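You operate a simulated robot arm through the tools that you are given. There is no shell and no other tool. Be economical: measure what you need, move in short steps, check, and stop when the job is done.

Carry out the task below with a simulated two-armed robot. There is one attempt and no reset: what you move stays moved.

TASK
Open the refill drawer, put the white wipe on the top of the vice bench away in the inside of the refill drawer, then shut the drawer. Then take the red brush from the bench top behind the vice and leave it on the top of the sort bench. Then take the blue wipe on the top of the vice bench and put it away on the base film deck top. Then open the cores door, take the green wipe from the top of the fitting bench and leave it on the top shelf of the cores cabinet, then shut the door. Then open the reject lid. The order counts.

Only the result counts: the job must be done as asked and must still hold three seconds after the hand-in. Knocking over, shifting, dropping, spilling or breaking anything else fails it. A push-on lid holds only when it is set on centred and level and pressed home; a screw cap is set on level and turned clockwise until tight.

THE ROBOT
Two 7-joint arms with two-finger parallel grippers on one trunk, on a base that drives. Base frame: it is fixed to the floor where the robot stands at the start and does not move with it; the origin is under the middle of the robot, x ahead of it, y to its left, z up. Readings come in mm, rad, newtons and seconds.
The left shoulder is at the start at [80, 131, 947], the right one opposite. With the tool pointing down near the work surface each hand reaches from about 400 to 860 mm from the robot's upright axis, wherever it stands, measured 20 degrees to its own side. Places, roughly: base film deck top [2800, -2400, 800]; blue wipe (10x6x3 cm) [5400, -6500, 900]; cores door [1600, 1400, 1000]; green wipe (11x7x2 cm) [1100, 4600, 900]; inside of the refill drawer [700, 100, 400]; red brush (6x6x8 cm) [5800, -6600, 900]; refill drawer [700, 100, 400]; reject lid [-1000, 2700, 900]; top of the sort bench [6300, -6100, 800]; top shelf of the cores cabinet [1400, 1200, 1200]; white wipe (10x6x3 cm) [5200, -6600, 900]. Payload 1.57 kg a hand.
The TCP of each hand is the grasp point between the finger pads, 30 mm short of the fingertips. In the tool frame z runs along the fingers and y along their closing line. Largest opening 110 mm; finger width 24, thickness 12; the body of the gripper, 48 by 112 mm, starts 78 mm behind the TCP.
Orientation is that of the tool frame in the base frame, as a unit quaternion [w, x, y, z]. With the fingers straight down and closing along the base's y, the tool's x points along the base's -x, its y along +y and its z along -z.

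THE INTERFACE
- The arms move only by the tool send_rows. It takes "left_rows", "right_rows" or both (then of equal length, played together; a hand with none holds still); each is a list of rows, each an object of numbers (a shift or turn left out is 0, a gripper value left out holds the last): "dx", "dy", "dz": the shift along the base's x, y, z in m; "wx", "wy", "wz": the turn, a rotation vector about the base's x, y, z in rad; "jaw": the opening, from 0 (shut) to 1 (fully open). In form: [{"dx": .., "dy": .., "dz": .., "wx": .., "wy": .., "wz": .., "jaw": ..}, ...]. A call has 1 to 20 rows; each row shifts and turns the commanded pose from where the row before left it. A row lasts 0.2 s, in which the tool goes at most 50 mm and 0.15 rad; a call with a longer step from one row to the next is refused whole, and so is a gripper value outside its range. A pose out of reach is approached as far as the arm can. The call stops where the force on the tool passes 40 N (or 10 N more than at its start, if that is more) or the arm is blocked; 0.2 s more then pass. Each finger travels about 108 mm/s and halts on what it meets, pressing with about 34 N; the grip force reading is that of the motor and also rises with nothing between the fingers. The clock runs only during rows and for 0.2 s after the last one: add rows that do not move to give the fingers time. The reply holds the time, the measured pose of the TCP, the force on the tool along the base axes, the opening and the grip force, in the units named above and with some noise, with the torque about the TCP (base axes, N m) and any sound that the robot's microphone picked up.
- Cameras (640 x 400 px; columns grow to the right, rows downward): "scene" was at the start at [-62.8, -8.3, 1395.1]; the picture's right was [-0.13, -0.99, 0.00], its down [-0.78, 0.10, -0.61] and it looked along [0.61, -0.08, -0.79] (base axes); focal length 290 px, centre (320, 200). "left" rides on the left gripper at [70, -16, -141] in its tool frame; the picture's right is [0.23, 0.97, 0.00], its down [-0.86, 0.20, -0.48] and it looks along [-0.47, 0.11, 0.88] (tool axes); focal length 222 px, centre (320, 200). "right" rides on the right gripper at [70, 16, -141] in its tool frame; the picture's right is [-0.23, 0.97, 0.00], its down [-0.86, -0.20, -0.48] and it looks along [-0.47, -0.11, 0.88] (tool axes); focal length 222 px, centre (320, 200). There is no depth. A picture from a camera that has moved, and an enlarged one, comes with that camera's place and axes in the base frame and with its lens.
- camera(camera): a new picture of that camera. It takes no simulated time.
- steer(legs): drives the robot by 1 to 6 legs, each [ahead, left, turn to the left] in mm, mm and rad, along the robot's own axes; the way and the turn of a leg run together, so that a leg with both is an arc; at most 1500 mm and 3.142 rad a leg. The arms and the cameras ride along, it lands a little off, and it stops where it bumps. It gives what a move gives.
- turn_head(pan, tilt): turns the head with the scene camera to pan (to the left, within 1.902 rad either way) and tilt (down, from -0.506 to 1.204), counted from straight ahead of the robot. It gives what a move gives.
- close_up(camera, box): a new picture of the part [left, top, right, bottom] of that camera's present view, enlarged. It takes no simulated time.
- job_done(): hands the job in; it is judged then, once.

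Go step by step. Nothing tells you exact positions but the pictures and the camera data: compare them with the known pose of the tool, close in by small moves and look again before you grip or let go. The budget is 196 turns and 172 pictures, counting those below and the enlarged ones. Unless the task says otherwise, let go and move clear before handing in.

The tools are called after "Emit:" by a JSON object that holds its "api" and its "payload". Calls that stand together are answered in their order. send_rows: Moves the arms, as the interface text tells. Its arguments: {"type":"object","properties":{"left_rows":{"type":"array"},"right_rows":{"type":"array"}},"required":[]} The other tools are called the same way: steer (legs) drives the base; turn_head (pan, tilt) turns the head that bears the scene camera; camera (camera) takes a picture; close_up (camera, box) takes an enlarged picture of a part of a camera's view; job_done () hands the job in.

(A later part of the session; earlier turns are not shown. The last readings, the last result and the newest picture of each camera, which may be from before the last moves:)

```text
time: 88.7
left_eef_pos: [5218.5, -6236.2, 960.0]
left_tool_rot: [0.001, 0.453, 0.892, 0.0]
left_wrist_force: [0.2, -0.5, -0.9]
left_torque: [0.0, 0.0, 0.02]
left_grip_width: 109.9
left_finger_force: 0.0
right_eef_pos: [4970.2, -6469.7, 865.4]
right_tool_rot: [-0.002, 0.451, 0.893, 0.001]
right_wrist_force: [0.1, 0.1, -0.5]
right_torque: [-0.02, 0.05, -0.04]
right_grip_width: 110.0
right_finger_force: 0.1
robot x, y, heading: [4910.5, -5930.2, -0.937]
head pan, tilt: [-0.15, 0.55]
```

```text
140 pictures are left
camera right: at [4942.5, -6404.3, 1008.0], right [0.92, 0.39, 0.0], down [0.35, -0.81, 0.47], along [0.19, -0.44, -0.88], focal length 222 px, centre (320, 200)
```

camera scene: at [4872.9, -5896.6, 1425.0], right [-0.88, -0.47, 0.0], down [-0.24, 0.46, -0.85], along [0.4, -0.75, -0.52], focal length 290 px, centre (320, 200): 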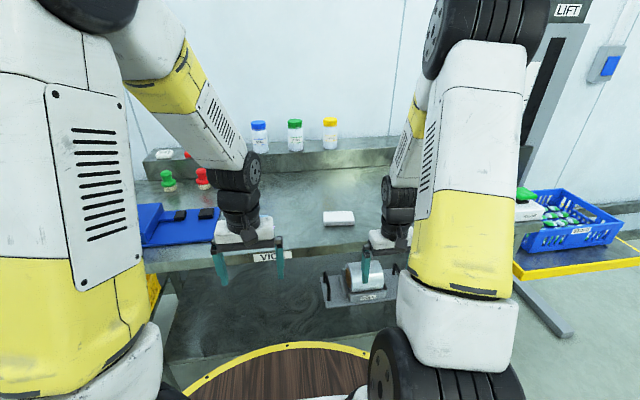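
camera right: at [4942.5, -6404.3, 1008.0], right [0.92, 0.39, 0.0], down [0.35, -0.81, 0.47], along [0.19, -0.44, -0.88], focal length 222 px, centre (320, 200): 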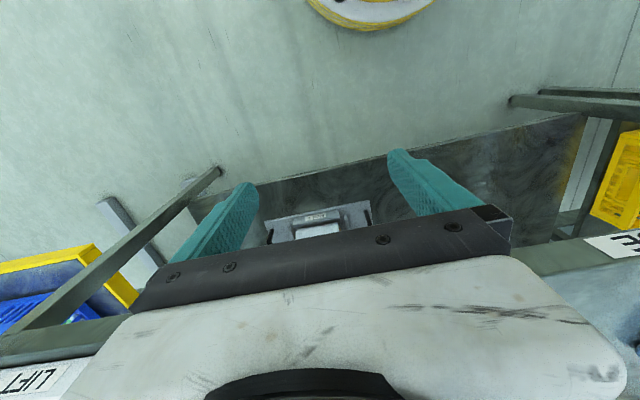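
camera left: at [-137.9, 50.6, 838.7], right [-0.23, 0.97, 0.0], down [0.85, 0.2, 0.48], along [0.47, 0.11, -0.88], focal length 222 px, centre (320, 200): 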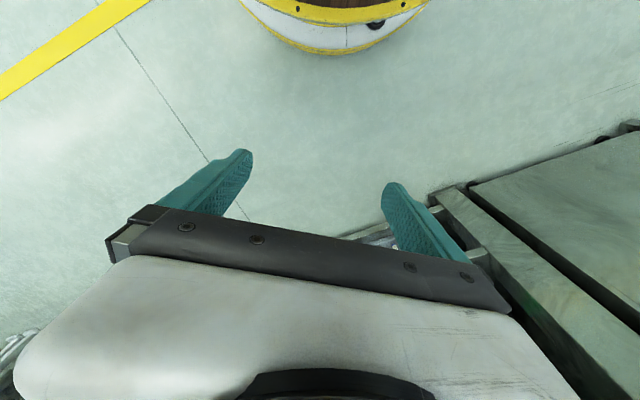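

White wipe at about [5178, -6606, 885], long side along the bench. I raise the right hand, turn it 90° and bring it above the wipe.

Emit:
{"api": "send_rows", "payload": {"right_rows": [{"dz": 0.045}, {"dz": 0.045}, {"dz": 0.045}, {"wz": 0.15, "dx": 0.015, "dy": -0.01}, {"wz": 0.15, "dx": 0.015, "dy": -0.01}, {"wz": 0.15, "dx": 0.015, "dy": -0.01}, {"wz": 0.15, "dx": 0.015, "dy": -0.01}, {"wz": 0.15, "dx": 0.015, "dy": -0.01}, {"wz": 0.15, "dx": 0.015, "dy": -0.01}, {"wz": 0.15, "dx": 0.015, "dy": -0.01}, {"wz": 0.15, "dx": 0.015, "dy": -0.01}, {"wz": 0.15, "dx": 0.015, "dy": -0.01}, {"wz": 0.15, "dx": 0.015, "dy": -0.01}, {"wz": 0.071, "dx": 0.015, "dy": -0.01}]}}

Emit:
{"api": "camera", "payload": {"camera": "right"}}

Emit:
{"api": "camera", "payload": {"camera": "scene"}}

```text
time: 91.7
left_eef_pos: [5217.1, -6236.9, 959.6]
left_tool_rot: [0.0, 0.452, 0.892, -0.001]
left_wrist_force: [0.4, 0.4, -0.1]
left_torque: [-0.01, 0.03, 0.03]
left_grip_width: 109.9
left_finger_force: 0.0
right_eef_pos: [5134.5, -6580.2, 1000.1]
right_tool_rot: [-0.004, -0.312, 0.95, -0.002]
right_wrist_force: [-0.3, 0.3, 0.9]
right_torque: [0.01, -0.01, -0.01]
right_grip_width: 110.2
right_finger_force: 0.1
robot x, y, heading: [4914.7, -5931.7, -0.937]
head pan, tilt: [-0.15, 0.55]
```

```text
139 pictures are left
camera right: at [5069.7, -6607.9, 1142.3], right [-0.4, 0.92, 0.0], down [0.81, 0.35, 0.47], along [0.44, 0.19, -0.88], focal length 222 px, centre (320, 200)
```

right: 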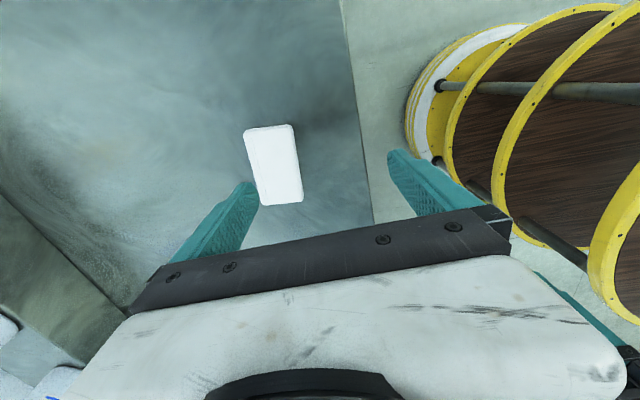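

```text
138 pictures are left
camera scene: at [4872.7, -5896.5, 1425.0], right [-0.89, -0.47, 0.0], down [-0.24, 0.46, -0.85], along [0.4, -0.75, -0.52], focal length 290 px, centre (320, 200)
```

scene: 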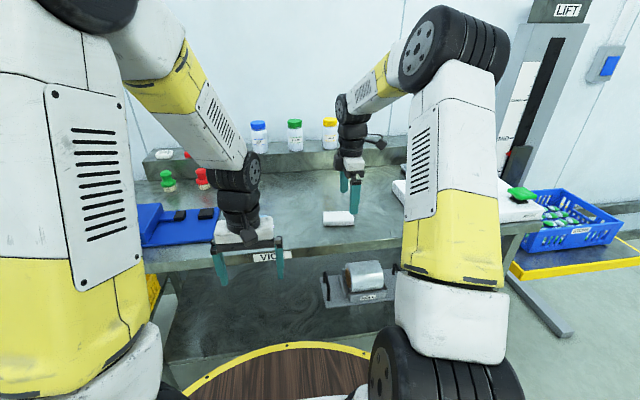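

Wipe top centre at about [5186, -6621, 871], turned about -0.155 rad from my grip. Aligning and descending partway.

Emit:
{"api": "send_rows", "payload": {"right_rows": [{"dx": 0.0255, "dy": -0.0205, "wz": -0.08}, {"dx": 0.026, "dy": -0.0205, "wz": -0.075}, {"dz": -0.04}, {"dz": -0.04}]}}

Emit:
{"api": "camera", "payload": {"camera": "right"}}

Emit:
{"api": "close_up", "payload": {"camera": "scene", "box": [260, 120, 420, 260]}}

```text
time: 92.7
left_eef_pos: [5216.8, -6236.1, 959.8]
left_tool_rot: [0.0, 0.453, 0.892, 0.0]
left_wrist_force: [-0.1, 0.5, -0.3]
left_torque: [-0.04, 0.02, 0.01]
left_grip_width: 110.1
left_finger_force: 0.0
right_eef_pos: [5187.4, -6621.6, 921.5]
right_tool_rot: [-0.003, -0.237, 0.971, -0.002]
right_wrist_force: [0.3, 0.5, 0.2]
right_torque: [0.01, -0.04, 0.02]
right_grip_width: 109.9
right_finger_force: 0.1
robot x, y, heading: [4911.6, -5927.5, -0.934]
head pan, tilt: [-0.15, 0.55]
```

```text
137 pictures are left
camera right: at [5118.3, -6638.4, 1063.8], right [-0.25, 0.97, 0.0], down [0.85, 0.22, 0.47], along [0.46, 0.11, -0.88], focal length 222 px, centre (320, 200)
```

right: 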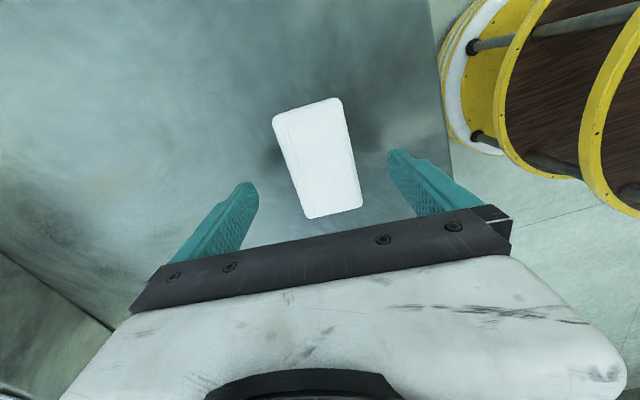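

```text
2.86 times, centred on (340, 190) of scene
camera zoom: at [4872.7, -5896.4, 1425.0], right [-0.89, -0.47, 0.0], down [-0.24, 0.46, -0.85], along [0.4, -0.75, -0.52], focal length 828 px, centre (263, 229)
```

zoom: 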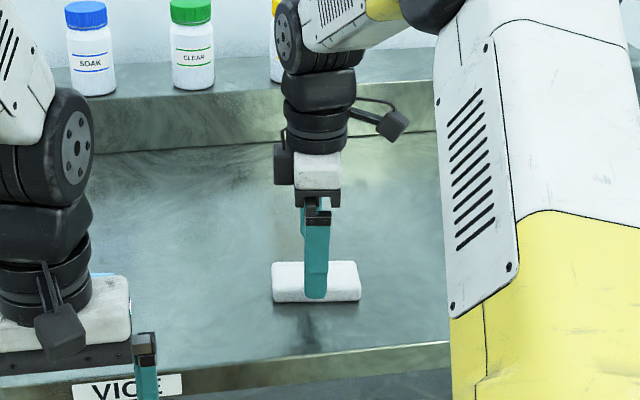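

Well centred. Descending to the bench and closing.

Emit:
{"api": "send_rows", "payload": {"right_rows": [{"dx": -0.005, "dy": -0.002, "dz": -0.02}, {"dz": -0.02}, {"dz": -0.005}, {"dz": -0.004}]}}

Emit:
{"api": "camera", "payload": {"camera": "right"}}

```text
time: 93.3
left_eef_pos: [5217.1, -6237.6, 959.2]
left_tool_rot: [0.0, 0.452, 0.892, 0.0]
left_wrist_force: [0.0, 0.3, 0.8]
left_torque: [0.03, -0.01, -0.02]
left_grip_width: 109.9
left_finger_force: 0.1
right_eef_pos: [5182.4, -6623.8, 890.2]
right_tool_rot: [-0.002, -0.237, 0.972, -0.003]
right_wrist_force: [-1.9, 1.7, 10.2]
right_torque: [0.62, 0.2, 0.07]
right_grip_width: 109.9
right_finger_force: 0.0
robot x, y, heading: [4911.5, -5931.0, -0.93]
head pan, tilt: [-0.15, 0.55]
stopped in row 3 (right hand): the force on the tool passed its limit at 54 N (the readings are from after the stop); the commanded pose is now the measured one
```

```text
135 pictures are left
camera right: at [5113.2, -6640.9, 1032.3], right [-0.25, 0.97, 0.0], down [0.85, 0.22, 0.47], along [0.46, 0.11, -0.88], focal length 222 px, centre (320, 200)
```

right: 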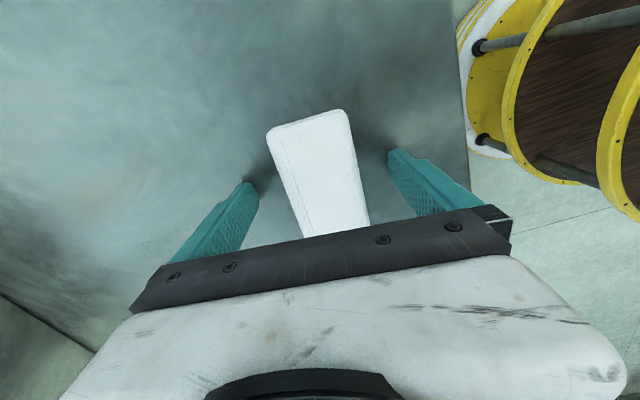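

Bench surface is at ~859. Raising 2 mm and closing.

Emit:
{"api": "send_rows", "payload": {"right_rows": [{"dz": 0.001, "jaw": 0}, {"jaw": 0}, {"jaw": 0}, {"jaw": 0}, {"jaw": 0}, {"dz": 0.03}, {"dz": 0.03}]}}

Emit:
{"api": "camera", "payload": {"camera": "right"}}

```text
time: 94.9
left_eef_pos: [5217.3, -6237.1, 959.1]
left_tool_rot: [0.0, 0.452, 0.892, 0.0]
left_wrist_force: [-0.4, -0.2, -0.2]
left_torque: [0.01, 0.02, 0.0]
left_grip_width: 110.2
left_finger_force: 0.1
right_eef_pos: [5184.6, -6624.3, 951.2]
right_tool_rot: [-0.003, -0.239, 0.971, -0.002]
right_wrist_force: [-0.6, -0.7, 0.0]
right_torque: [0.0, -0.03, -0.01]
right_grip_width: 56.6
right_finger_force: 33.8
robot x, y, heading: [4910.5, -5930.7, -0.939]
head pan, tilt: [-0.15, 0.55]
```

```text
134 pictures are left
camera right: at [5115.2, -6641.1, 1092.9], right [-0.25, 0.97, 0.0], down [0.85, 0.22, 0.47], along [0.46, 0.11, -0.88], focal length 222 px, centre (320, 200)
```

right: 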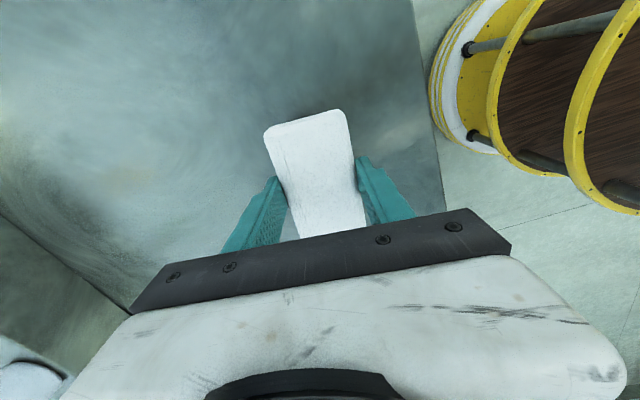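

White wipe held. I raise it, back off, slide right into the aisle and reverse back toward the drawer.

Emit:
{"api": "send_rows", "payload": {"right_rows": [{"dz": 0.03}, {"dz": 0.03}]}}

Emit:
{"api": "steer", "payload": {"legs": [[-420, 0, 0], [0, -1250, 0]]}}

Emit:
{"api": "steer", "payload": {"legs": [[-1500, 0, 0], [-1500, 0, 0], [-1500, 0, 0], [-1500, 0, 0]]}}

Emit:
{"api": "camera", "payload": {"camera": "right"}}

```text
time: 95.5
left_eef_pos: [5217.3, -6237.9, 959.8]
left_tool_rot: [0.0, 0.453, 0.891, -0.001]
left_wrist_force: [0.5, -0.1, 0.2]
left_torque: [0.03, -0.02, 0.0]
left_grip_width: 110.0
left_finger_force: 0.1
right_eef_pos: [5184.1, -6623.7, 1009.5]
right_tool_rot: [-0.002, -0.238, 0.971, -0.001]
right_wrist_force: [0.0, -0.2, -0.1]
right_torque: [0.0, 0.02, 0.02]
right_grip_width: 56.9
right_finger_force: 33.8
robot x, y, heading: [4908.6, -5932.2, -0.938]
head pan, tilt: [-0.15, 0.55]
```

```text
time: 104.1
left_eef_pos: [3936.4, -6635.9, 959.1]
left_tool_rot: [0.0, 0.457, 0.889, -0.001]
left_wrist_force: [0.0, 0.6, -0.9]
left_torque: [-0.02, -0.03, 0.0]
left_grip_width: 110.1
left_finger_force: 0.1
right_eef_pos: [3898.1, -7023.4, 1008.4]
right_tool_rot: [-0.003, -0.233, 0.972, -0.001]
right_wrist_force: [-0.5, -0.3, -0.4]
right_torque: [0.0, -0.05, -0.03]
right_grip_width: 56.7
right_finger_force: 34.0
robot x, y, heading: [3633.3, -6328.3, -0.949]
head pan, tilt: [-0.15, 0.55]
```

```text
time: 132.6
left_eef_pos: [470.9, -1752.6, 959.8]
left_tool_rot: [-0.001, 0.463, 0.886, 0.001]
left_wrist_force: [0.6, -0.3, 0.7]
left_torque: [-0.01, -0.05, 0.03]
left_grip_width: 110.1
left_finger_force: 0.0
right_eef_pos: [428.9, -2139.1, 1009.3]
right_tool_rot: [-0.002, -0.225, 0.974, -0.001]
right_wrist_force: [-0.3, 0.5, 0.3]
right_torque: [0.0, 0.0, -0.01]
right_grip_width: 56.3
right_finger_force: 34.1
robot x, y, heading: [171.1, -1438.8, -0.961]
head pan, tilt: [-0.15, 0.55]
```

```text
133 pictures are left
camera right: at [359.2, -2154.0, 1151.6], right [-0.22, 0.97, 0.0], down [0.86, 0.2, 0.47], along [0.46, 0.1, -0.88], focal length 222 px, centre (320, 200)
```

right: 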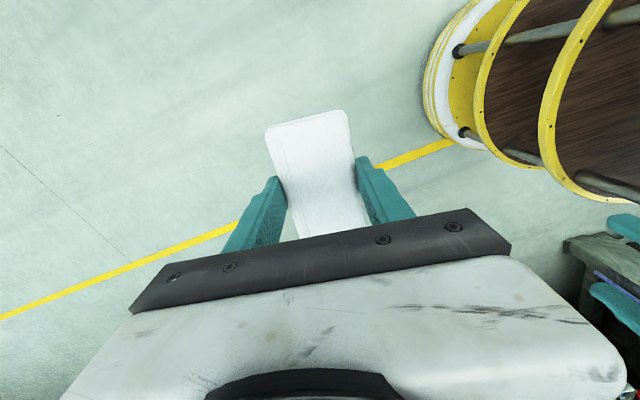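

Emit:
{"api": "steer", "payload": {"legs": [[-1150, 0, 0], [0, 0, 1.596]]}}

Emit:
{"api": "turn_head", "payload": {"pan": -0.35, "tilt": 0.7}}

Emit:
{"api": "camera", "payload": {"camera": "scene"}}

```text
time: 142.4
left_eef_pos: [-200.8, -174.3, 960.3]
left_tool_rot: [-0.001, -0.324, 0.946, 0.001]
left_wrist_force: [0.5, 0.4, 0.2]
left_torque: [0.03, 0.0, 0.04]
left_grip_width: 110.0
left_finger_force: 0.1
right_eef_pos: [187.2, -197.4, 1009.5]
right_tool_rot: [0.0, 0.862, -0.507, 0.003]
right_wrist_force: [-1.1, -0.1, 0.5]
right_torque: [0.02, 0.01, 0.01]
right_grip_width: 56.3
right_finger_force: 34.1
robot x, y, heading: [-502.8, -486.6, 0.663]
head pan, tilt: [-0.15, 0.55]
```

```text
time: 143.1
left_eef_pos: [-202.0, -175.5, 960.1]
left_tool_rot: [0.0, -0.324, 0.946, 0.0]
left_wrist_force: [-0.1, 0.5, -0.2]
left_torque: [-0.02, 0.02, -0.01]
left_grip_width: 110.0
left_finger_force: 0.0
right_eef_pos: [186.5, -198.8, 1010.0]
right_tool_rot: [0.0, 0.861, -0.508, 0.003]
right_wrist_force: [-0.2, -0.9, -0.5]
right_torque: [-0.02, 0.03, -0.01]
right_grip_width: 56.8
right_finger_force: 33.8
robot x, y, heading: [-499.7, -486.7, 0.659]
head pan, tilt: [-0.351, 0.7]
```

```text
132 pictures are left
camera scene: at [-525.8, -548.1, 1412.0], right [0.31, -0.95, 0.0], down [-0.61, -0.2, -0.77], along [0.73, 0.23, -0.64], focal length 290 px, centre (320, 200)
```

scene: 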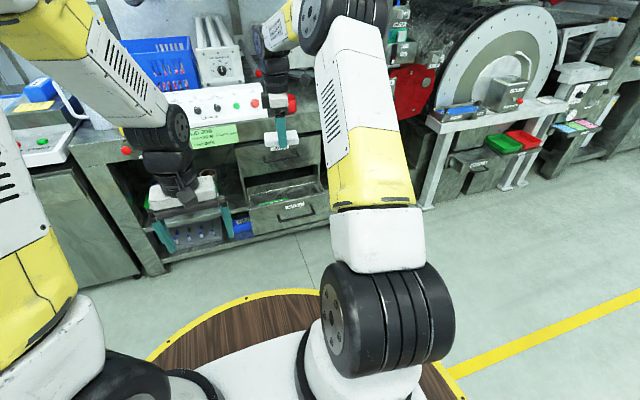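

Emit:
{"api": "close_up", "payload": {"camera": "scene", "box": [220, 130, 350, 250]}}

```text
3.33 times, centred on (285, 190) of scene
camera zoom: at [-525.8, -548.1, 1412.0], right [0.31, -0.95, 0.0], down [-0.61, -0.2, -0.77], along [0.73, 0.23, -0.64], focal length 966 px, centre (437, 233)
```

zoom: 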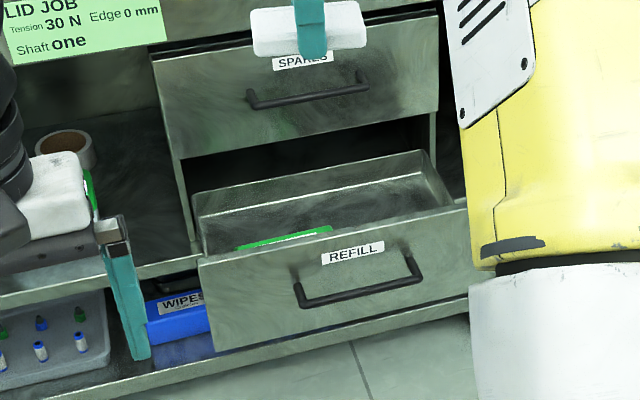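

The drawer is open: front about f-width 380 mm with rim near z≈557. I'll pull the right hand in, drive up, then look down into the drawer.

Emit:
{"api": "send_rows", "payload": {"right_rows": [{"dx": -0.032, "dy": -0.0245}, {"dx": -0.032, "dy": -0.0245}, {"dx": -0.032, "dy": -0.0245}, {"dx": -0.005}]}}

Emit:
{"api": "steer", "payload": {"legs": [[435, -50, -0.025]]}}

Emit:
{"api": "camera", "payload": {"camera": "right"}}

Emit:
{"api": "camera", "payload": {"camera": "scene"}}

```text
time: 144.1
left_eef_pos: [-202.0, -174.0, 959.7]
left_tool_rot: [0.0, -0.324, 0.946, 0.0]
left_wrist_force: [-0.5, 0.0, -0.1]
left_torque: [-0.01, -0.04, 0.01]
left_grip_width: 109.9
left_finger_force: 0.0
right_eef_pos: [85.2, -269.4, 1008.9]
right_tool_rot: [0.0, 0.861, -0.508, 0.003]
right_wrist_force: [-0.3, -0.3, -0.2]
right_torque: [0.03, 0.0, -0.01]
right_grip_width: 56.6
right_finger_force: 34.3
robot x, y, heading: [-499.3, -488.9, 0.662]
head pan, tilt: [-0.351, 0.7]
```

```text
time: 146.8
left_eef_pos: [182.1, 43.1, 960.2]
left_tool_rot: [0.0, -0.314, 0.949, 0.0]
left_wrist_force: [-0.5, -1.4, 0.1]
left_torque: [0.03, 0.01, 0.01]
left_grip_width: 110.1
left_finger_force: 0.1
right_eef_pos: [467.2, -58.2, 1010.2]
right_tool_rot: [0.001, 0.856, -0.516, 0.002]
right_wrist_force: [1.1, -0.3, 0.1]
right_torque: [0.03, 0.01, 0.0]
right_grip_width: 56.4
right_finger_force: 34.1
robot x, y, heading: [-122.4, -266.6, 0.639]
head pan, tilt: [-0.351, 0.7]
```

```text
130 pictures are left
camera right: at [484.6, -126.4, 1151.2], right [-0.97, -0.25, 0.0], down [-0.22, 0.85, 0.47], along [-0.12, 0.46, -0.88], focal length 222 px, centre (320, 200)
```

right: 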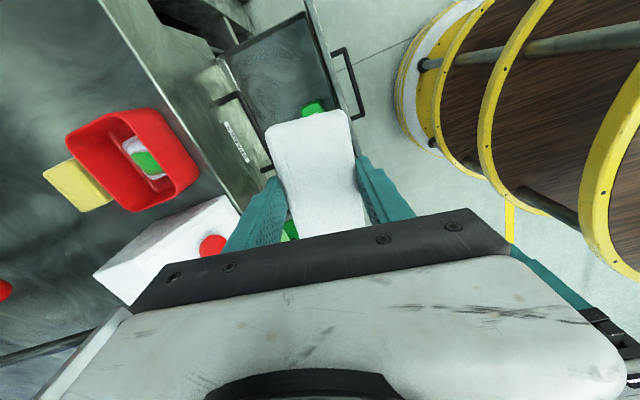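

```text
129 pictures are left
camera scene: at [-150.2, -322.7, 1411.9], right [0.29, -0.96, 0.0], down [-0.62, -0.18, -0.76], along [0.73, 0.22, -0.64], focal length 290 px, centre (320, 200)
```

scene: 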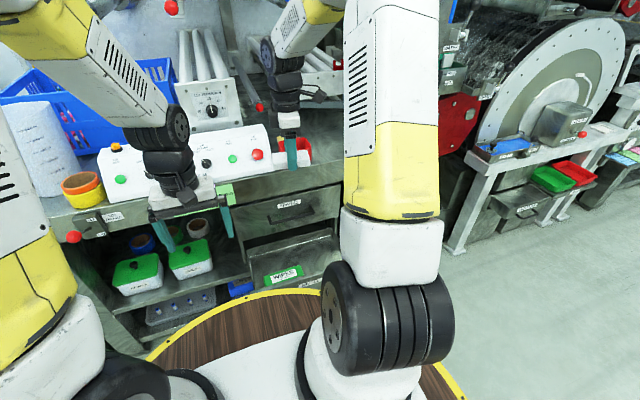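

Emit:
{"api": "close_up", "payload": {"camera": "scene", "box": [220, 190, 360, 300]}}

Emit:
{"api": "close_up", "payload": {"camera": "right", "box": [190, 0, 390, 130]}}

```text
3.64 times, centred on (290, 245) of scene
camera zoom: at [-150.2, -322.7, 1411.9], right [0.29, -0.96, 0.0], down [-0.62, -0.18, -0.76], along [0.73, 0.22, -0.64], focal length 1054 px, centre (429, 36)
```

zoom: 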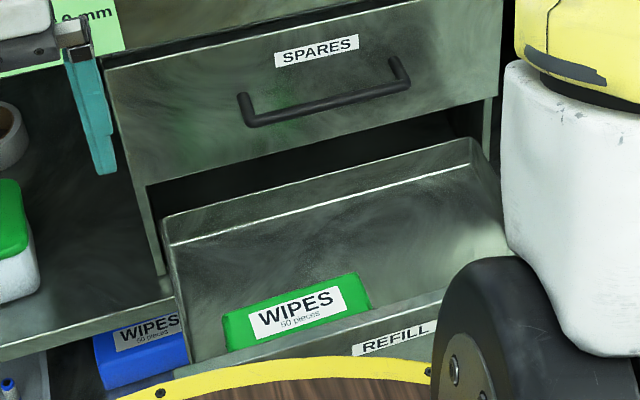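

```text
3.08 times, centred on (290, 65) of right
camera zoom: at [484.6, -126.4, 1151.2], right [-0.97, -0.25, 0.0], down [-0.22, 0.85, 0.47], along [-0.12, 0.46, -0.88], focal length 684 px, centre (412, 615)
```

zoom: 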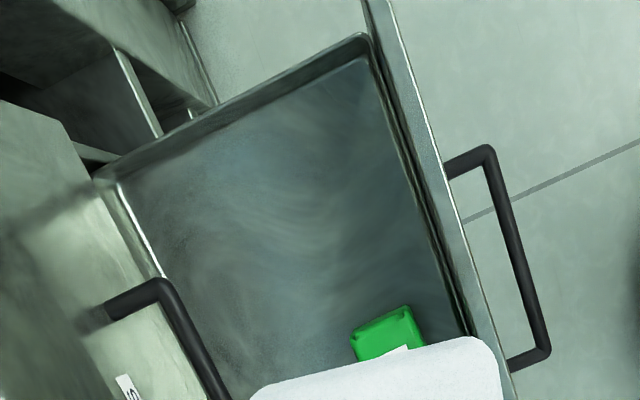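

The drawer's right half is clear (a green WIPES box sits front-left). I'll align the hand over [562, -116] and lower it.

Emit:
{"api": "send_rows", "payload": {"right_rows": [{"dx": 0.032, "dy": -0.019, "wz": 0.072}, {"dx": 0.032, "dy": -0.019, "wz": 0.072}, {"dx": 0.031, "dy": -0.02}, {"dz": -0.045}, {"dz": -0.045}, {"dz": -0.045}, {"dz": -0.045}, {"dz": -0.045}, {"dz": -0.045}, {"dz": -0.045}, {"dz": -0.045}]}}

Emit:
{"api": "camera", "payload": {"camera": "right"}}

Emit:
{"api": "close_up", "payload": {"camera": "scene", "box": [220, 190, 360, 300]}}

```text
time: 149.2
left_eef_pos: [182.1, 43.6, 960.2]
left_tool_rot: [0.0, -0.314, 0.95, 0.0]
left_wrist_force: [-0.4, -0.2, -0.2]
left_torque: [-0.03, -0.04, 0.0]
left_grip_width: 109.7
left_finger_force: 0.0
right_eef_pos: [561.9, -118.5, 648.0]
right_tool_rot: [0.0, 0.891, -0.453, 0.003]
right_wrist_force: [0.0, 0.0, -1.3]
right_torque: [-0.01, 0.05, 0.0]
right_grip_width: 56.5
right_finger_force: 34.2
robot x, y, heading: [-120.1, -264.1, 0.644]
head pan, tilt: [-0.351, 0.7]
```

```text
126 pictures are left
camera right: at [589.3, -183.2, 790.7], right [-0.92, -0.39, 0.0], down [-0.35, 0.81, 0.47], along [-0.18, 0.44, -0.88], focal length 222 px, centre (320, 200)
```

right: 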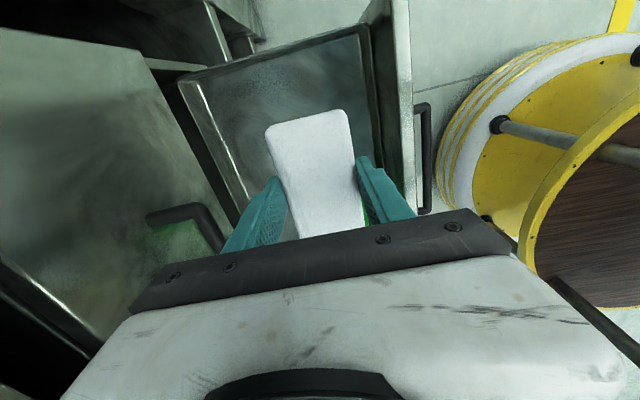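

```text
3.64 times, centred on (290, 245) of scene
camera zoom: at [-150.4, -322.8, 1411.9], right [0.29, -0.96, 0.0], down [-0.62, -0.18, -0.76], along [0.73, 0.22, -0.64], focal length 1054 px, centre (429, 36)
```

zoom: 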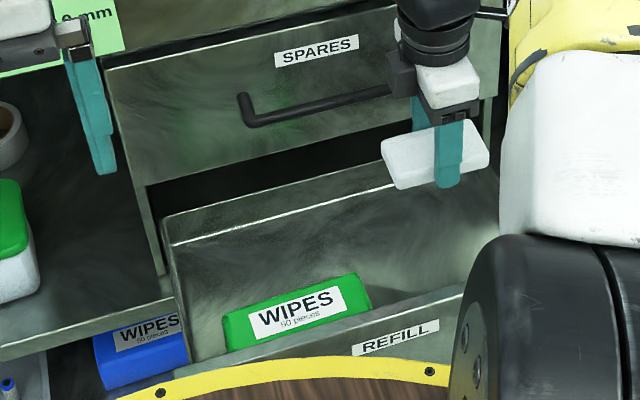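

Emit:
{"api": "send_rows", "payload": {"right_rows": [{"dx": -0.008, "dy": -0.006}, {"dz": -0.03}, {"dz": -0.03}, {"dz": -0.03}, {"dz": -0.03}, {"dz": -0.01}, {"dz": -0.01}, {"dz": -0.008}, {"dz": -0.008}, {"dz": -0.008}, {"dz": -0.008}, {"dz": -0.008}]}}

Emit:
{"api": "camera", "payload": {"camera": "right"}}

Emit:
{"api": "close_up", "payload": {"camera": "scene", "box": [220, 190, 360, 300]}}

```text
time: 151.8
left_eef_pos: [181.0, 42.9, 959.8]
left_tool_rot: [0.0, -0.314, 0.949, 0.0]
left_wrist_force: [-1.4, -0.2, 0.4]
left_torque: [-0.02, 0.01, 0.02]
left_grip_width: 109.8
left_finger_force: 0.2
right_eef_pos: [554.6, -122.4, 468.8]
right_tool_rot: [0.0, 0.891, -0.453, 0.002]
right_wrist_force: [-0.2, 0.5, 0.1]
right_torque: [0.01, 0.02, 0.0]
right_grip_width: 56.7
right_finger_force: 34.4
robot x, y, heading: [-124.3, -263.2, 0.64]
head pan, tilt: [-0.351, 0.7]
```

```text
124 pictures are left
camera right: at [582.0, -187.0, 611.1], right [-0.92, -0.39, 0.0], down [-0.34, 0.81, 0.47], along [-0.18, 0.44, -0.88], focal length 222 px, centre (320, 200)
```

right: 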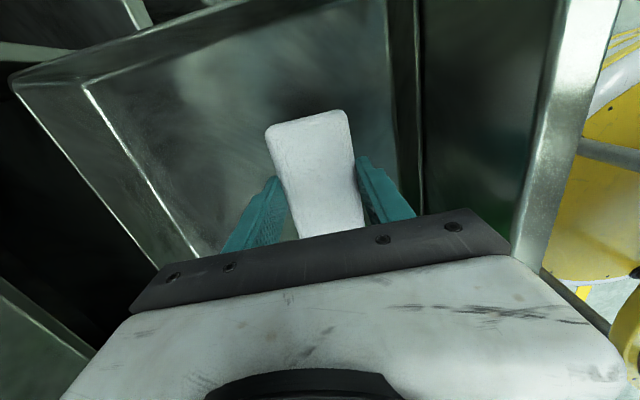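

```text
3.64 times, centred on (290, 245) of scene
camera zoom: at [-150.2, -322.7, 1411.9], right [0.29, -0.96, 0.0], down [-0.62, -0.18, -0.76], along [0.73, 0.22, -0.64], focal length 1054 px, centre (429, 36)
```

zoom: 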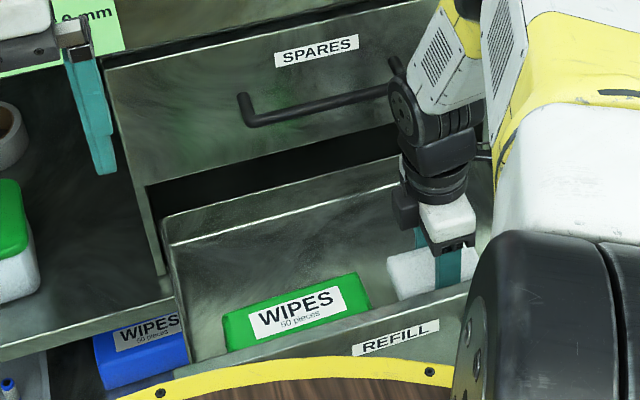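

Emit:
{"api": "send_rows", "payload": {"right_rows": [{"dz": -0.006}, {"dz": -0.006}, {"dz": -0.006}, {"dz": -0.006}, {"dz": -0.006}]}}

Emit:
{"api": "camera", "payload": {"camera": "right"}}

```text
time: 153.0
left_eef_pos: [181.3, 43.8, 959.9]
left_tool_rot: [0.0, -0.314, 0.949, -0.001]
left_wrist_force: [-0.4, 0.7, 0.2]
left_torque: [-0.02, -0.03, -0.02]
left_grip_width: 110.1
left_finger_force: 0.0
right_eef_pos: [553.7, -123.2, 438.1]
right_tool_rot: [0.001, 0.891, -0.453, 0.002]
right_wrist_force: [-0.2, 0.1, -0.1]
right_torque: [0.03, 0.0, 0.02]
right_grip_width: 56.6
right_finger_force: 34.0
robot x, y, heading: [-124.2, -264.1, 0.64]
head pan, tilt: [-0.351, 0.7]
```

```text
122 pictures are left
camera right: at [581.6, -188.0, 581.0], right [-0.92, -0.39, 0.0], down [-0.34, 0.81, 0.47], along [-0.18, 0.44, -0.88], focal length 222 px, centre (320, 200)
```

right: 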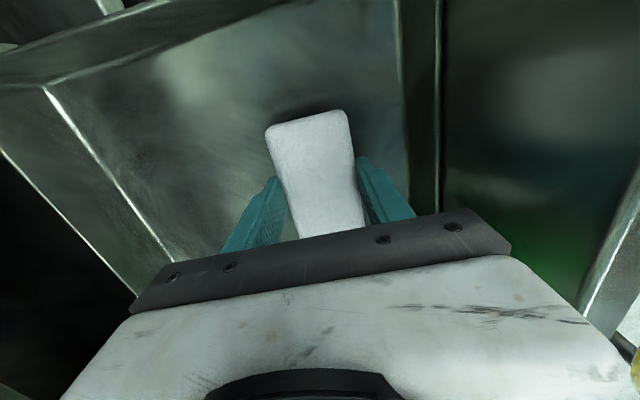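

Emit:
{"api": "send_rows", "payload": {"right_rows": [{"dz": -0.005}, {"dz": -0.005}, {"dz": -0.005}, {"dz": -0.005}, {"dz": -0.005}]}}

Emit:
{"api": "camera", "payload": {"camera": "right"}}

```text
time: 153.9
left_eef_pos: [181.7, 43.8, 960.3]
left_tool_rot: [0.0, -0.314, 0.949, 0.0]
left_wrist_force: [-0.3, -0.5, -0.4]
left_torque: [-0.02, -0.01, -0.03]
left_grip_width: 109.9
left_finger_force: 0.0
right_eef_pos: [558.4, -118.6, 425.8]
right_tool_rot: [-0.003, 0.891, -0.454, 0.004]
right_wrist_force: [0.5, 1.4, 7.9]
right_torque: [-0.04, 0.32, -0.06]
right_grip_width: 56.3
right_finger_force: 33.7
robot x, y, heading: [-122.7, -267.8, 0.637]
head pan, tilt: [-0.351, 0.7]
stopped in row 4 (right hand): the force on the tool passed its limit at 48 N (the readings are from after the stop); the commanded pose is now the measured one
```

```text
121 pictures are left
camera right: at [584.5, -184.9, 567.4], right [-0.92, -0.39, -0.01], down [-0.35, 0.81, 0.48], along [-0.18, 0.44, -0.88], focal length 222 px, centre (320, 200)
```

right: 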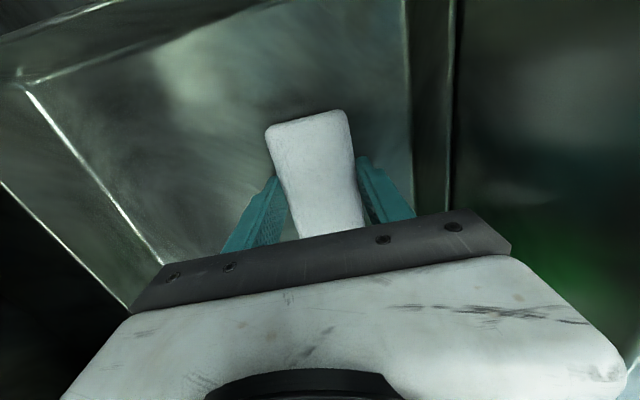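

Contact with the drawer floor. Opening modestly, then lifting straight up.

Emit:
{"api": "send_rows", "payload": {"right_rows": [{"jaw": 0.75}, {"jaw": 0.75}, {"jaw": 0.75}, {"dz": 0.01}, {"dz": 0.03}, {"dz": 0.04}]}}

Emit:
{"api": "camera", "payload": {"camera": "right"}}

```text
time: 155.3
left_eef_pos: [181.8, 42.6, 958.9]
left_tool_rot: [0.0, -0.313, 0.95, 0.0]
left_wrist_force: [0.4, 0.1, -0.2]
left_torque: [0.01, 0.01, -0.02]
left_grip_width: 109.9
left_finger_force: 0.0
right_eef_pos: [556.2, -120.4, 504.8]
right_tool_rot: [-0.002, 0.891, -0.454, 0.004]
right_wrist_force: [0.1, 0.5, 0.3]
right_torque: [0.0, -0.01, -0.01]
right_grip_width: 82.5
right_finger_force: 0.0
robot x, y, heading: [-120.0, -261.9, 0.642]
head pan, tilt: [-0.351, 0.7]
```

```text
120 pictures are left
camera right: at [582.5, -185.3, 646.6], right [-0.92, -0.39, -0.01], down [-0.35, 0.81, 0.47], along [-0.18, 0.44, -0.88], focal length 222 px, centre (320, 200)
```

right: 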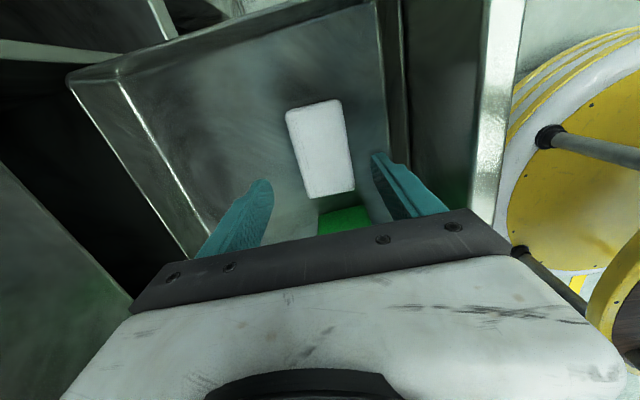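

White wipe lies on the drawer floor. I lift clear, pitch the closed hand forward and prepare to push the drawer shut.

Emit:
{"api": "send_rows", "payload": {"right_rows": [{"dz": 0.05, "jaw": 0}, {"dz": 0.05}, {"dz": 0.05}, {"dz": 0.05}, {"dz": 0.05}, {"dx": -0.0323, "dy": -0.0088, "wx": 0.089, "wy": -0.1207}, {"dx": -0.0323, "dy": -0.0088, "wx": 0.089, "wy": -0.1207}, {"dx": -0.0323, "dy": -0.0088, "wx": 0.089, "wy": -0.1207}, {"dx": -0.0323, "dy": -0.0088, "wx": 0.089, "wy": -0.1207}, {"dx": -0.0323, "dy": -0.0088, "wx": 0.089, "wy": -0.1207}, {"dx": -0.0323, "dy": -0.0088, "wx": 0.089, "wy": -0.1207}, {"dx": -0.0323, "dy": -0.0088, "wx": 0.089, "wy": -0.1207}, {"dx": -0.0323, "dy": -0.0088, "wx": 0.089, "wy": -0.1207}, {"dz": -0.045}, {"dz": -0.045}, {"dz": -0.045}, {"dz": -0.045}]}}

Emit:
{"api": "camera", "payload": {"camera": "right"}}

```text
time: 159.2
left_eef_pos: [182.3, 43.6, 958.6]
left_tool_rot: [0.0, -0.314, 0.949, 0.0]
left_wrist_force: [-0.5, 0.6, 0.2]
left_torque: [-0.07, -0.05, -0.01]
left_grip_width: 110.3
left_finger_force: 0.0
right_eef_pos: [356.9, -187.5, 582.0]
right_tool_rot: [-0.431, 0.773, -0.399, 0.238]
right_wrist_force: [0.3, 0.5, 0.7]
right_torque: [0.0, 0.01, 0.02]
right_grip_width: 0.1
right_finger_force: 20.9
right hand out of reach, approached as far as the arm can: row 11, 12, 13
robot x, y, heading: [-122.9, -265.5, 0.637]
head pan, tilt: [-0.351, 0.7]
stopped in row 17 (right hand): the arm was blocked; the commanded pose is now the measured one
```

```text
119 pictures are left
camera right: at [289.4, -316.8, 643.1], right [-0.53, -0.11, -0.84], down [-0.74, 0.54, 0.4], along [0.41, 0.84, -0.37], focal length 222 px, centre (320, 200)
```

right: 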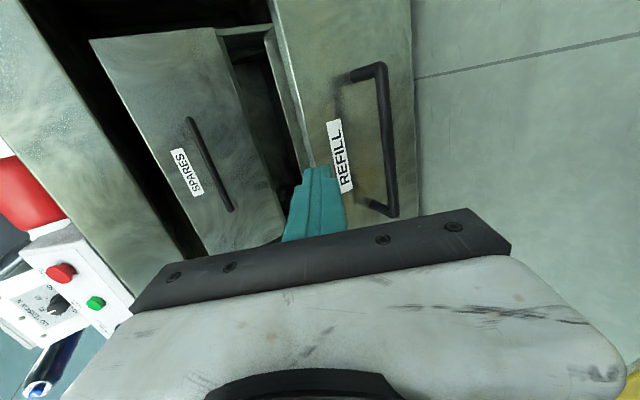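

The arm is cramped here; I back the base up 180 mm and continue lowering.

Emit:
{"api": "steer", "payload": {"legs": [[-180, 0, 0]]}}

Emit:
{"api": "send_rows", "payload": {"right_rows": [{"dz": -0.02, "dx": 0.03, "dy": 0.022, "wx": 0.06, "wy": -0.08}, {"dz": -0.02, "dx": 0.03, "dy": 0.022, "wx": 0.03, "wy": -0.04}, {"dz": -0.015}]}}

Emit:
{"api": "camera", "payload": {"camera": "right"}}

```text
time: 160.7
left_eef_pos: [37.6, -65.0, 960.1]
left_tool_rot: [0.0, -0.313, 0.95, 0.0]
left_wrist_force: [0.2, 0.0, 0.1]
left_torque: [-0.03, -0.02, -0.03]
left_grip_width: 110.2
left_finger_force: 0.2
right_eef_pos: [212.1, -297.0, 581.4]
right_tool_rot: [-0.43, 0.773, -0.4, 0.238]
right_wrist_force: [-0.2, 0.0, 0.2]
right_torque: [-0.01, 0.0, -0.04]
right_grip_width: 0.0
right_finger_force: 21.5
robot x, y, heading: [-269.3, -371.6, 0.642]
head pan, tilt: [-0.351, 0.7]
```

```text
time: 161.5
left_eef_pos: [37.6, -65.7, 959.6]
left_tool_rot: [0.0, -0.313, 0.95, 0.001]
left_wrist_force: [0.2, -0.3, 0.1]
left_torque: [0.05, 0.01, 0.0]
left_grip_width: 109.8
left_finger_force: 0.2
right_eef_pos: [270.2, -253.1, 525.5]
right_tool_rot: [-0.489, 0.737, -0.385, 0.266]
right_wrist_force: [-0.1, 0.4, -0.1]
right_torque: [-0.01, -0.03, -0.01]
right_grip_width: 0.0
right_finger_force: 21.5
robot x, y, heading: [-267.8, -375.7, 0.636]
head pan, tilt: [-0.351, 0.7]
```

```text
118 pictures are left
camera right: at [197.1, -385.9, 567.0], right [-0.43, -0.03, -0.9], down [-0.79, 0.5, 0.35], along [0.44, 0.86, -0.24], focal length 222 px, centre (320, 200)
```

right: 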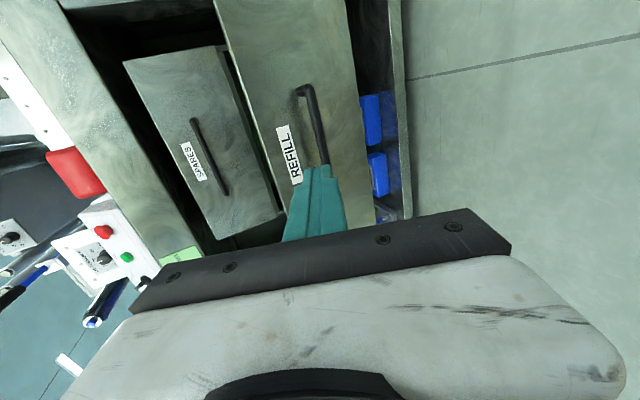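

Emit:
{"api": "send_rows", "payload": {"right_rows": [{"dx": 0.028, "dy": 0.03}, {"dx": 0.028, "dy": 0.03}, {"dx": 0.028, "dy": 0.03}, {"dx": 0.0242, "dy": 0.0177}, {"dx": 0.0242, "dy": 0.0177}, {"dx": 0.0242, "dy": 0.0177}]}}

Emit:
{"api": "camera", "payload": {"camera": "right"}}

```text
time: 162.9
left_eef_pos: [37.4, -66.2, 959.2]
left_tool_rot: [0.001, -0.313, 0.95, -0.001]
left_wrist_force: [-1.1, -0.2, 0.3]
left_torque: [0.0, -0.01, 0.05]
left_grip_width: 110.1
left_finger_force: 0.1
right_eef_pos: [428.8, -108.6, 527.6]
right_tool_rot: [-0.489, 0.737, -0.384, 0.266]
right_wrist_force: [-0.5, -0.4, -0.6]
right_torque: [0.0, -0.01, 0.03]
right_grip_width: 0.0
right_finger_force: 21.1
robot x, y, heading: [-265.7, -373.9, 0.641]
head pan, tilt: [-0.351, 0.7]
```

```text
117 pictures are left
camera right: at [354.6, -242.3, 568.5], right [-0.43, -0.03, -0.9], down [-0.79, 0.5, 0.35], along [0.44, 0.86, -0.24], focal length 222 px, centre (320, 200)
```

right: 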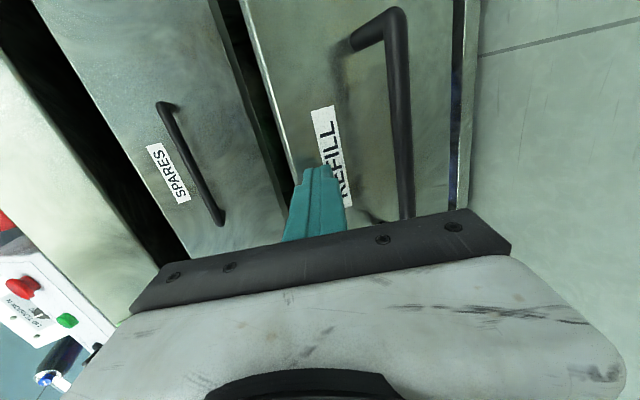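

Emit:
{"api": "send_rows", "payload": {"right_rows": [{"dx": 0.0161, "dy": 0.0118}, {"dx": 0.0161, "dy": 0.0118}, {"dx": 0.0161, "dy": 0.0118}, {"dx": 0.0161, "dy": 0.0118}]}}

Emit:
{"api": "steer", "payload": {"legs": [[100, 0, 0]]}}

Emit:
{"api": "camera", "payload": {"camera": "right"}}

Emit:
{"api": "camera", "payload": {"camera": "scene"}}

```text
time: 163.9
left_eef_pos: [36.9, -66.1, 959.5]
left_tool_rot: [-0.001, -0.313, 0.95, 0.0]
left_wrist_force: [0.0, -0.1, 0.3]
left_torque: [0.02, -0.01, -0.01]
left_grip_width: 110.3
left_finger_force: 0.1
right_eef_pos: [492.3, -61.8, 526.5]
right_tool_rot: [-0.488, 0.738, -0.383, 0.266]
right_wrist_force: [1.0, -0.5, 0.1]
right_torque: [-0.03, 0.0, -0.02]
right_grip_width: 0.0
right_finger_force: 20.8
robot x, y, heading: [-266.5, -373.1, 0.639]
head pan, tilt: [-0.351, 0.7]
```

```text
time: 165.0
left_eef_pos: [116.9, -5.4, 959.6]
left_tool_rot: [0.0, -0.313, 0.95, 0.0]
left_wrist_force: [-0.2, 0.0, -0.4]
left_torque: [-0.01, 0.01, 0.0]
left_grip_width: 110.1
left_finger_force: 0.1
right_eef_pos: [573.5, -3.3, 527.2]
right_tool_rot: [-0.488, 0.737, -0.384, 0.266]
right_wrist_force: [-0.9, -0.2, 0.4]
right_torque: [-0.01, -0.02, 0.01]
right_grip_width: 0.0
right_finger_force: 21.4
robot x, y, heading: [-188.4, -311.8, 0.638]
head pan, tilt: [-0.351, 0.7]
```

```text
116 pictures are left
camera right: at [499.7, -136.3, 567.2], right [-0.43, -0.03, -0.9], down [-0.79, 0.51, 0.35], along [0.44, 0.86, -0.24], focal length 222 px, centre (320, 200)
```

right: 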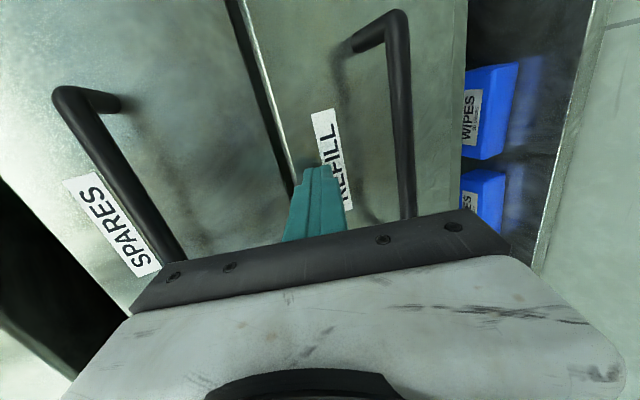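

```text
115 pictures are left
camera scene: at [-214.5, -370.5, 1411.9], right [0.28, -0.96, 0.0], down [-0.62, -0.18, -0.76], along [0.73, 0.22, -0.64], focal length 290 px, centre (320, 200)
```

scene: 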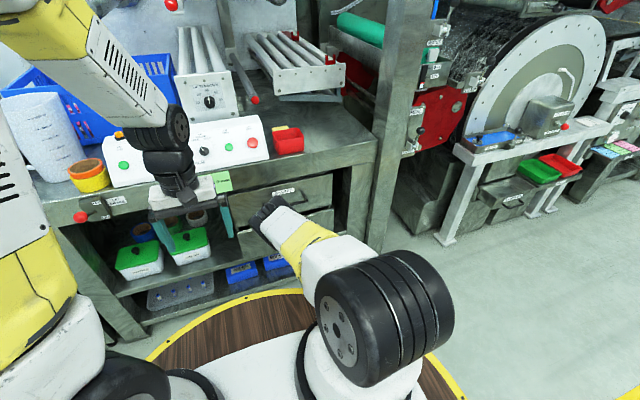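

Almost closed. Pushing home until resistance.

Emit:
{"api": "send_rows", "payload": {"right_rows": [{"dx": 0.0065, "dy": 0.0047}, {"dx": 0.0065, "dy": 0.0047}, {"dx": 0.0065, "dy": 0.0047}, {"dx": 0.0065, "dy": 0.0047}, {"dx": 0.0065, "dy": 0.0047}, {"dx": 0.0065, "dy": 0.0047}]}}

Emit:
{"api": "camera", "payload": {"camera": "right"}}

```text
time: 166.1
left_eef_pos: [117.2, -5.3, 960.0]
left_tool_rot: [0.001, -0.312, 0.95, 0.0]
left_wrist_force: [-0.5, -0.3, 0.4]
left_torque: [0.03, 0.01, -0.03]
left_grip_width: 109.8
left_finger_force: 0.0
right_eef_pos: [599.5, 14.3, 527.3]
right_tool_rot: [-0.49, 0.736, -0.384, 0.266]
right_wrist_force: [-25.0, -14.3, 20.3]
right_torque: [0.5, -0.35, 0.35]
right_grip_width: 0.2
right_finger_force: 21.4
robot x, y, heading: [-182.7, -312.4, 0.636]
head pan, tilt: [-0.351, 0.7]
stopped in row 5 (right hand): the force on the tool passed its limit at 57 N (the readings are from after the stop); the commanded pose is now the measured one
```

```text
114 pictures are left
camera right: at [525.7, -117.8, 566.9], right [-0.42, -0.03, -0.9], down [-0.79, 0.5, 0.35], along [0.44, 0.86, -0.24], focal length 222 px, centre (320, 200)
```

right: 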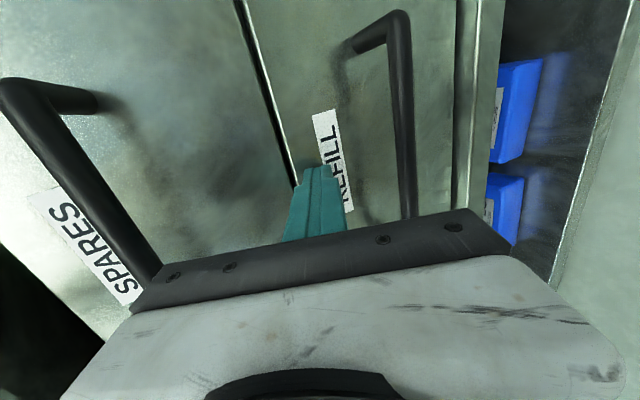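

Drawer is flush. I back away, restore the hand pose and check.

Emit:
{"api": "steer", "payload": {"legs": [[-520, 0, 0]]}}

Emit:
{"api": "send_rows", "payload": {"right_rows": [{"wx": -0.089, "wy": 0.1207, "dz": 0.045}, {"wx": -0.089, "wy": 0.1207, "dz": 0.045}, {"wx": -0.089, "wy": 0.1207, "dz": 0.045}, {"wx": -0.089, "wy": 0.1207, "dz": 0.045}, {"wx": -0.089, "wy": 0.1207, "dz": 0.045}, {"wx": -0.089, "wy": 0.1207, "dz": 0.045}, {"wx": -0.089, "wy": 0.1207, "dz": 0.045}, {"wx": -0.089, "wy": 0.1207, "dz": 0.045, "dx": -0.03, "dy": -0.022}, {"dz": 0.045, "dx": -0.03, "dy": -0.022, "jaw": 1}, {"dz": 0.045, "dx": -0.03, "dy": -0.022}]}}

Emit:
{"api": "close_up", "payload": {"camera": "scene", "box": [180, 100, 420, 260]}}

```text
time: 169.2
left_eef_pos: [-308.5, -319.0, 958.4]
left_tool_rot: [0.001, -0.317, 0.948, 0.0]
left_wrist_force: [0.0, 0.4, -0.2]
left_torque: [0.02, 0.01, -0.01]
left_grip_width: 110.0
left_finger_force: 0.0
right_eef_pos: [173.5, -291.5, 525.7]
right_tool_rot: [-0.49, 0.739, -0.38, 0.263]
right_wrist_force: [0.0, -0.5, -0.4]
right_torque: [-0.05, 0.01, 0.0]
right_grip_width: 0.2
right_finger_force: 20.8
robot x, y, heading: [-607.7, -629.3, 0.645]
head pan, tilt: [-0.351, 0.7]
```

```text
refused: row 8 steps farther than a row can; nothing moved
```

```text
2.50 times, centred on (300, 180) of scene
camera zoom: at [-636.9, -688.0, 1411.9], right [0.29, -0.96, 0.0], down [-0.62, -0.19, -0.76], along [0.73, 0.22, -0.64], focal length 725 px, centre (370, 250)
```

zoom: 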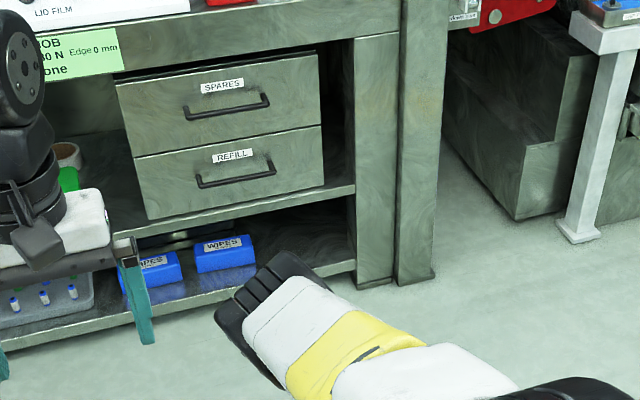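

Refill drawer is shut. Restoring the right hand for travel.

Emit:
{"api": "send_rows", "payload": {"right_rows": [{"wx": -0.089, "wy": 0.1207, "dx": -0.028, "dy": -0.021, "dz": 0.03}, {"wx": -0.089, "wy": 0.1207, "dx": -0.028, "dy": -0.021, "dz": 0.03}, {"wx": -0.089, "wy": 0.1207, "dx": -0.028, "dy": -0.021, "dz": 0.03}, {"wx": -0.089, "wy": 0.1207, "dx": -0.028, "dy": -0.021, "dz": 0.03}, {"wx": -0.089, "wy": 0.1207, "dx": -0.028, "dy": -0.021, "dz": 0.03}, {"wx": -0.089, "wy": 0.1207, "dx": -0.028, "dy": -0.021, "dz": 0.03}, {"wx": -0.089, "wy": 0.1207, "dx": -0.028, "dy": -0.021, "dz": 0.03}, {"wx": -0.089, "wy": 0.1207, "dx": -0.028, "dy": -0.021, "dz": 0.03}, {"dz": 0.045, "jaw": 1}, {"dz": 0.045}, {"dz": 0.045}, {"dz": 0.045}, {"dz": 0.02}]}}

Emit:
{"api": "steer", "payload": {"legs": [[0, 0, -1.585], [1500, 0, 0], [1500, 0, 0], [1500, 0, 0], [1500, 0, 0]]}}

```text
time: 172.0
left_eef_pos: [-308.2, -318.9, 959.4]
left_tool_rot: [-0.001, -0.319, 0.948, -0.001]
left_wrist_force: [0.0, 0.1, -0.8]
left_torque: [-0.01, 0.04, -0.01]
left_grip_width: 109.8
left_finger_force: 0.2
right_eef_pos: [-50.4, -459.4, 966.6]
right_tool_rot: [0.016, 0.894, -0.448, 0.008]
right_wrist_force: [0.2, -0.6, -0.1]
right_torque: [-0.02, 0.0, -0.01]
right_grip_width: 110.3
right_finger_force: 0.1
robot x, y, heading: [-604.5, -628.4, 0.643]
head pan, tilt: [-0.351, 0.7]
```

```text
time: 204.6
left_eef_pos: [3142.2, -5898.6, 959.1]
left_tool_rot: [0.0, 0.477, 0.879, 0.0]
left_wrist_force: [-0.1, 0.2, -0.4]
left_torque: [0.0, 0.04, 0.02]
left_grip_width: 109.7
left_finger_force: 0.0
right_eef_pos: [2985.1, -6146.5, 967.0]
right_tool_rot: [-0.017, -0.283, 0.959, 0.007]
right_wrist_force: [1.1, -0.3, 0.0]
right_torque: [0.01, 0.02, -0.03]
right_grip_width: 109.8
right_finger_force: 0.0
robot x, y, heading: [2855.0, -5577.4, -0.995]
head pan, tilt: [-0.351, 0.7]
```

Squaring up and approaching the vice bench again, nearer the vice this time.

Emit:
{"api": "steer", "payload": {"legs": [[0, 0, 0.055], [1315, 0, 0], [0, 1480, 0]]}}

Emit:
{"api": "turn_head", "payload": {"pan": 0.4, "tilt": 0.5}}

Emit:
{"api": "camera", "payload": {"camera": "scene"}}

```text
time: 218.6
left_eef_pos: [5143.9, -6038.2, 959.0]
left_tool_rot: [0.0, 0.437, 0.899, 0.0]
left_wrist_force: [-0.2, -0.2, -0.3]
left_torque: [0.01, -0.02, -0.05]
left_grip_width: 110.2
left_finger_force: 0.0
right_eef_pos: [5007.9, -6298.2, 967.3]
right_tool_rot: [-0.016, -0.325, 0.946, 0.006]
right_wrist_force: [-0.6, 0.8, 0.2]
right_torque: [-0.01, 0.0, -0.02]
right_grip_width: 109.9
right_finger_force: 0.1
robot x, y, heading: [4828.9, -5744.4, -0.904]
head pan, tilt: [-0.351, 0.7]
```

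```text
time: 219.7
left_eef_pos: [5144.2, -6038.0, 959.0]
left_tool_rot: [0.0, 0.437, 0.899, 0.001]
left_wrist_force: [0.2, 0.2, -0.5]
left_torque: [0.0, -0.03, 0.02]
left_grip_width: 110.1
left_finger_force: 0.1
right_eef_pos: [5007.3, -6297.5, 967.0]
right_tool_rot: [-0.018, -0.323, 0.946, 0.006]
right_wrist_force: [0.3, 0.1, -0.4]
right_torque: [0.0, -0.01, 0.01]
right_grip_width: 109.9
right_finger_force: 0.0
robot x, y, heading: [4828.8, -5739.7, -0.906]
head pan, tilt: [0.4, 0.499]
```

```text
112 pictures are left
camera scene: at [4823.4, -5674.6, 1429.6], right [-0.48, -0.87, 0.0], down [-0.42, 0.23, -0.88], along [0.77, -0.43, -0.48], focal length 290 px, centre (320, 200)
```

scene: 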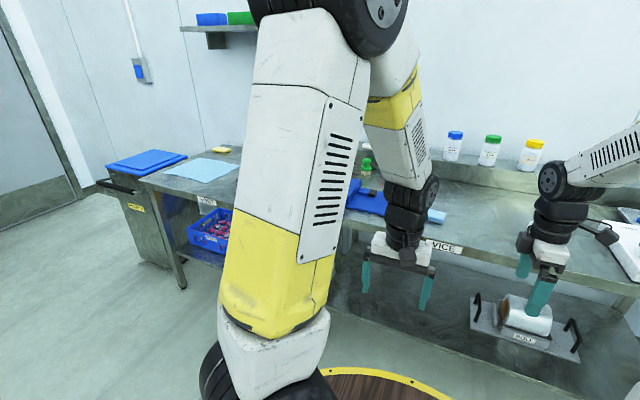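

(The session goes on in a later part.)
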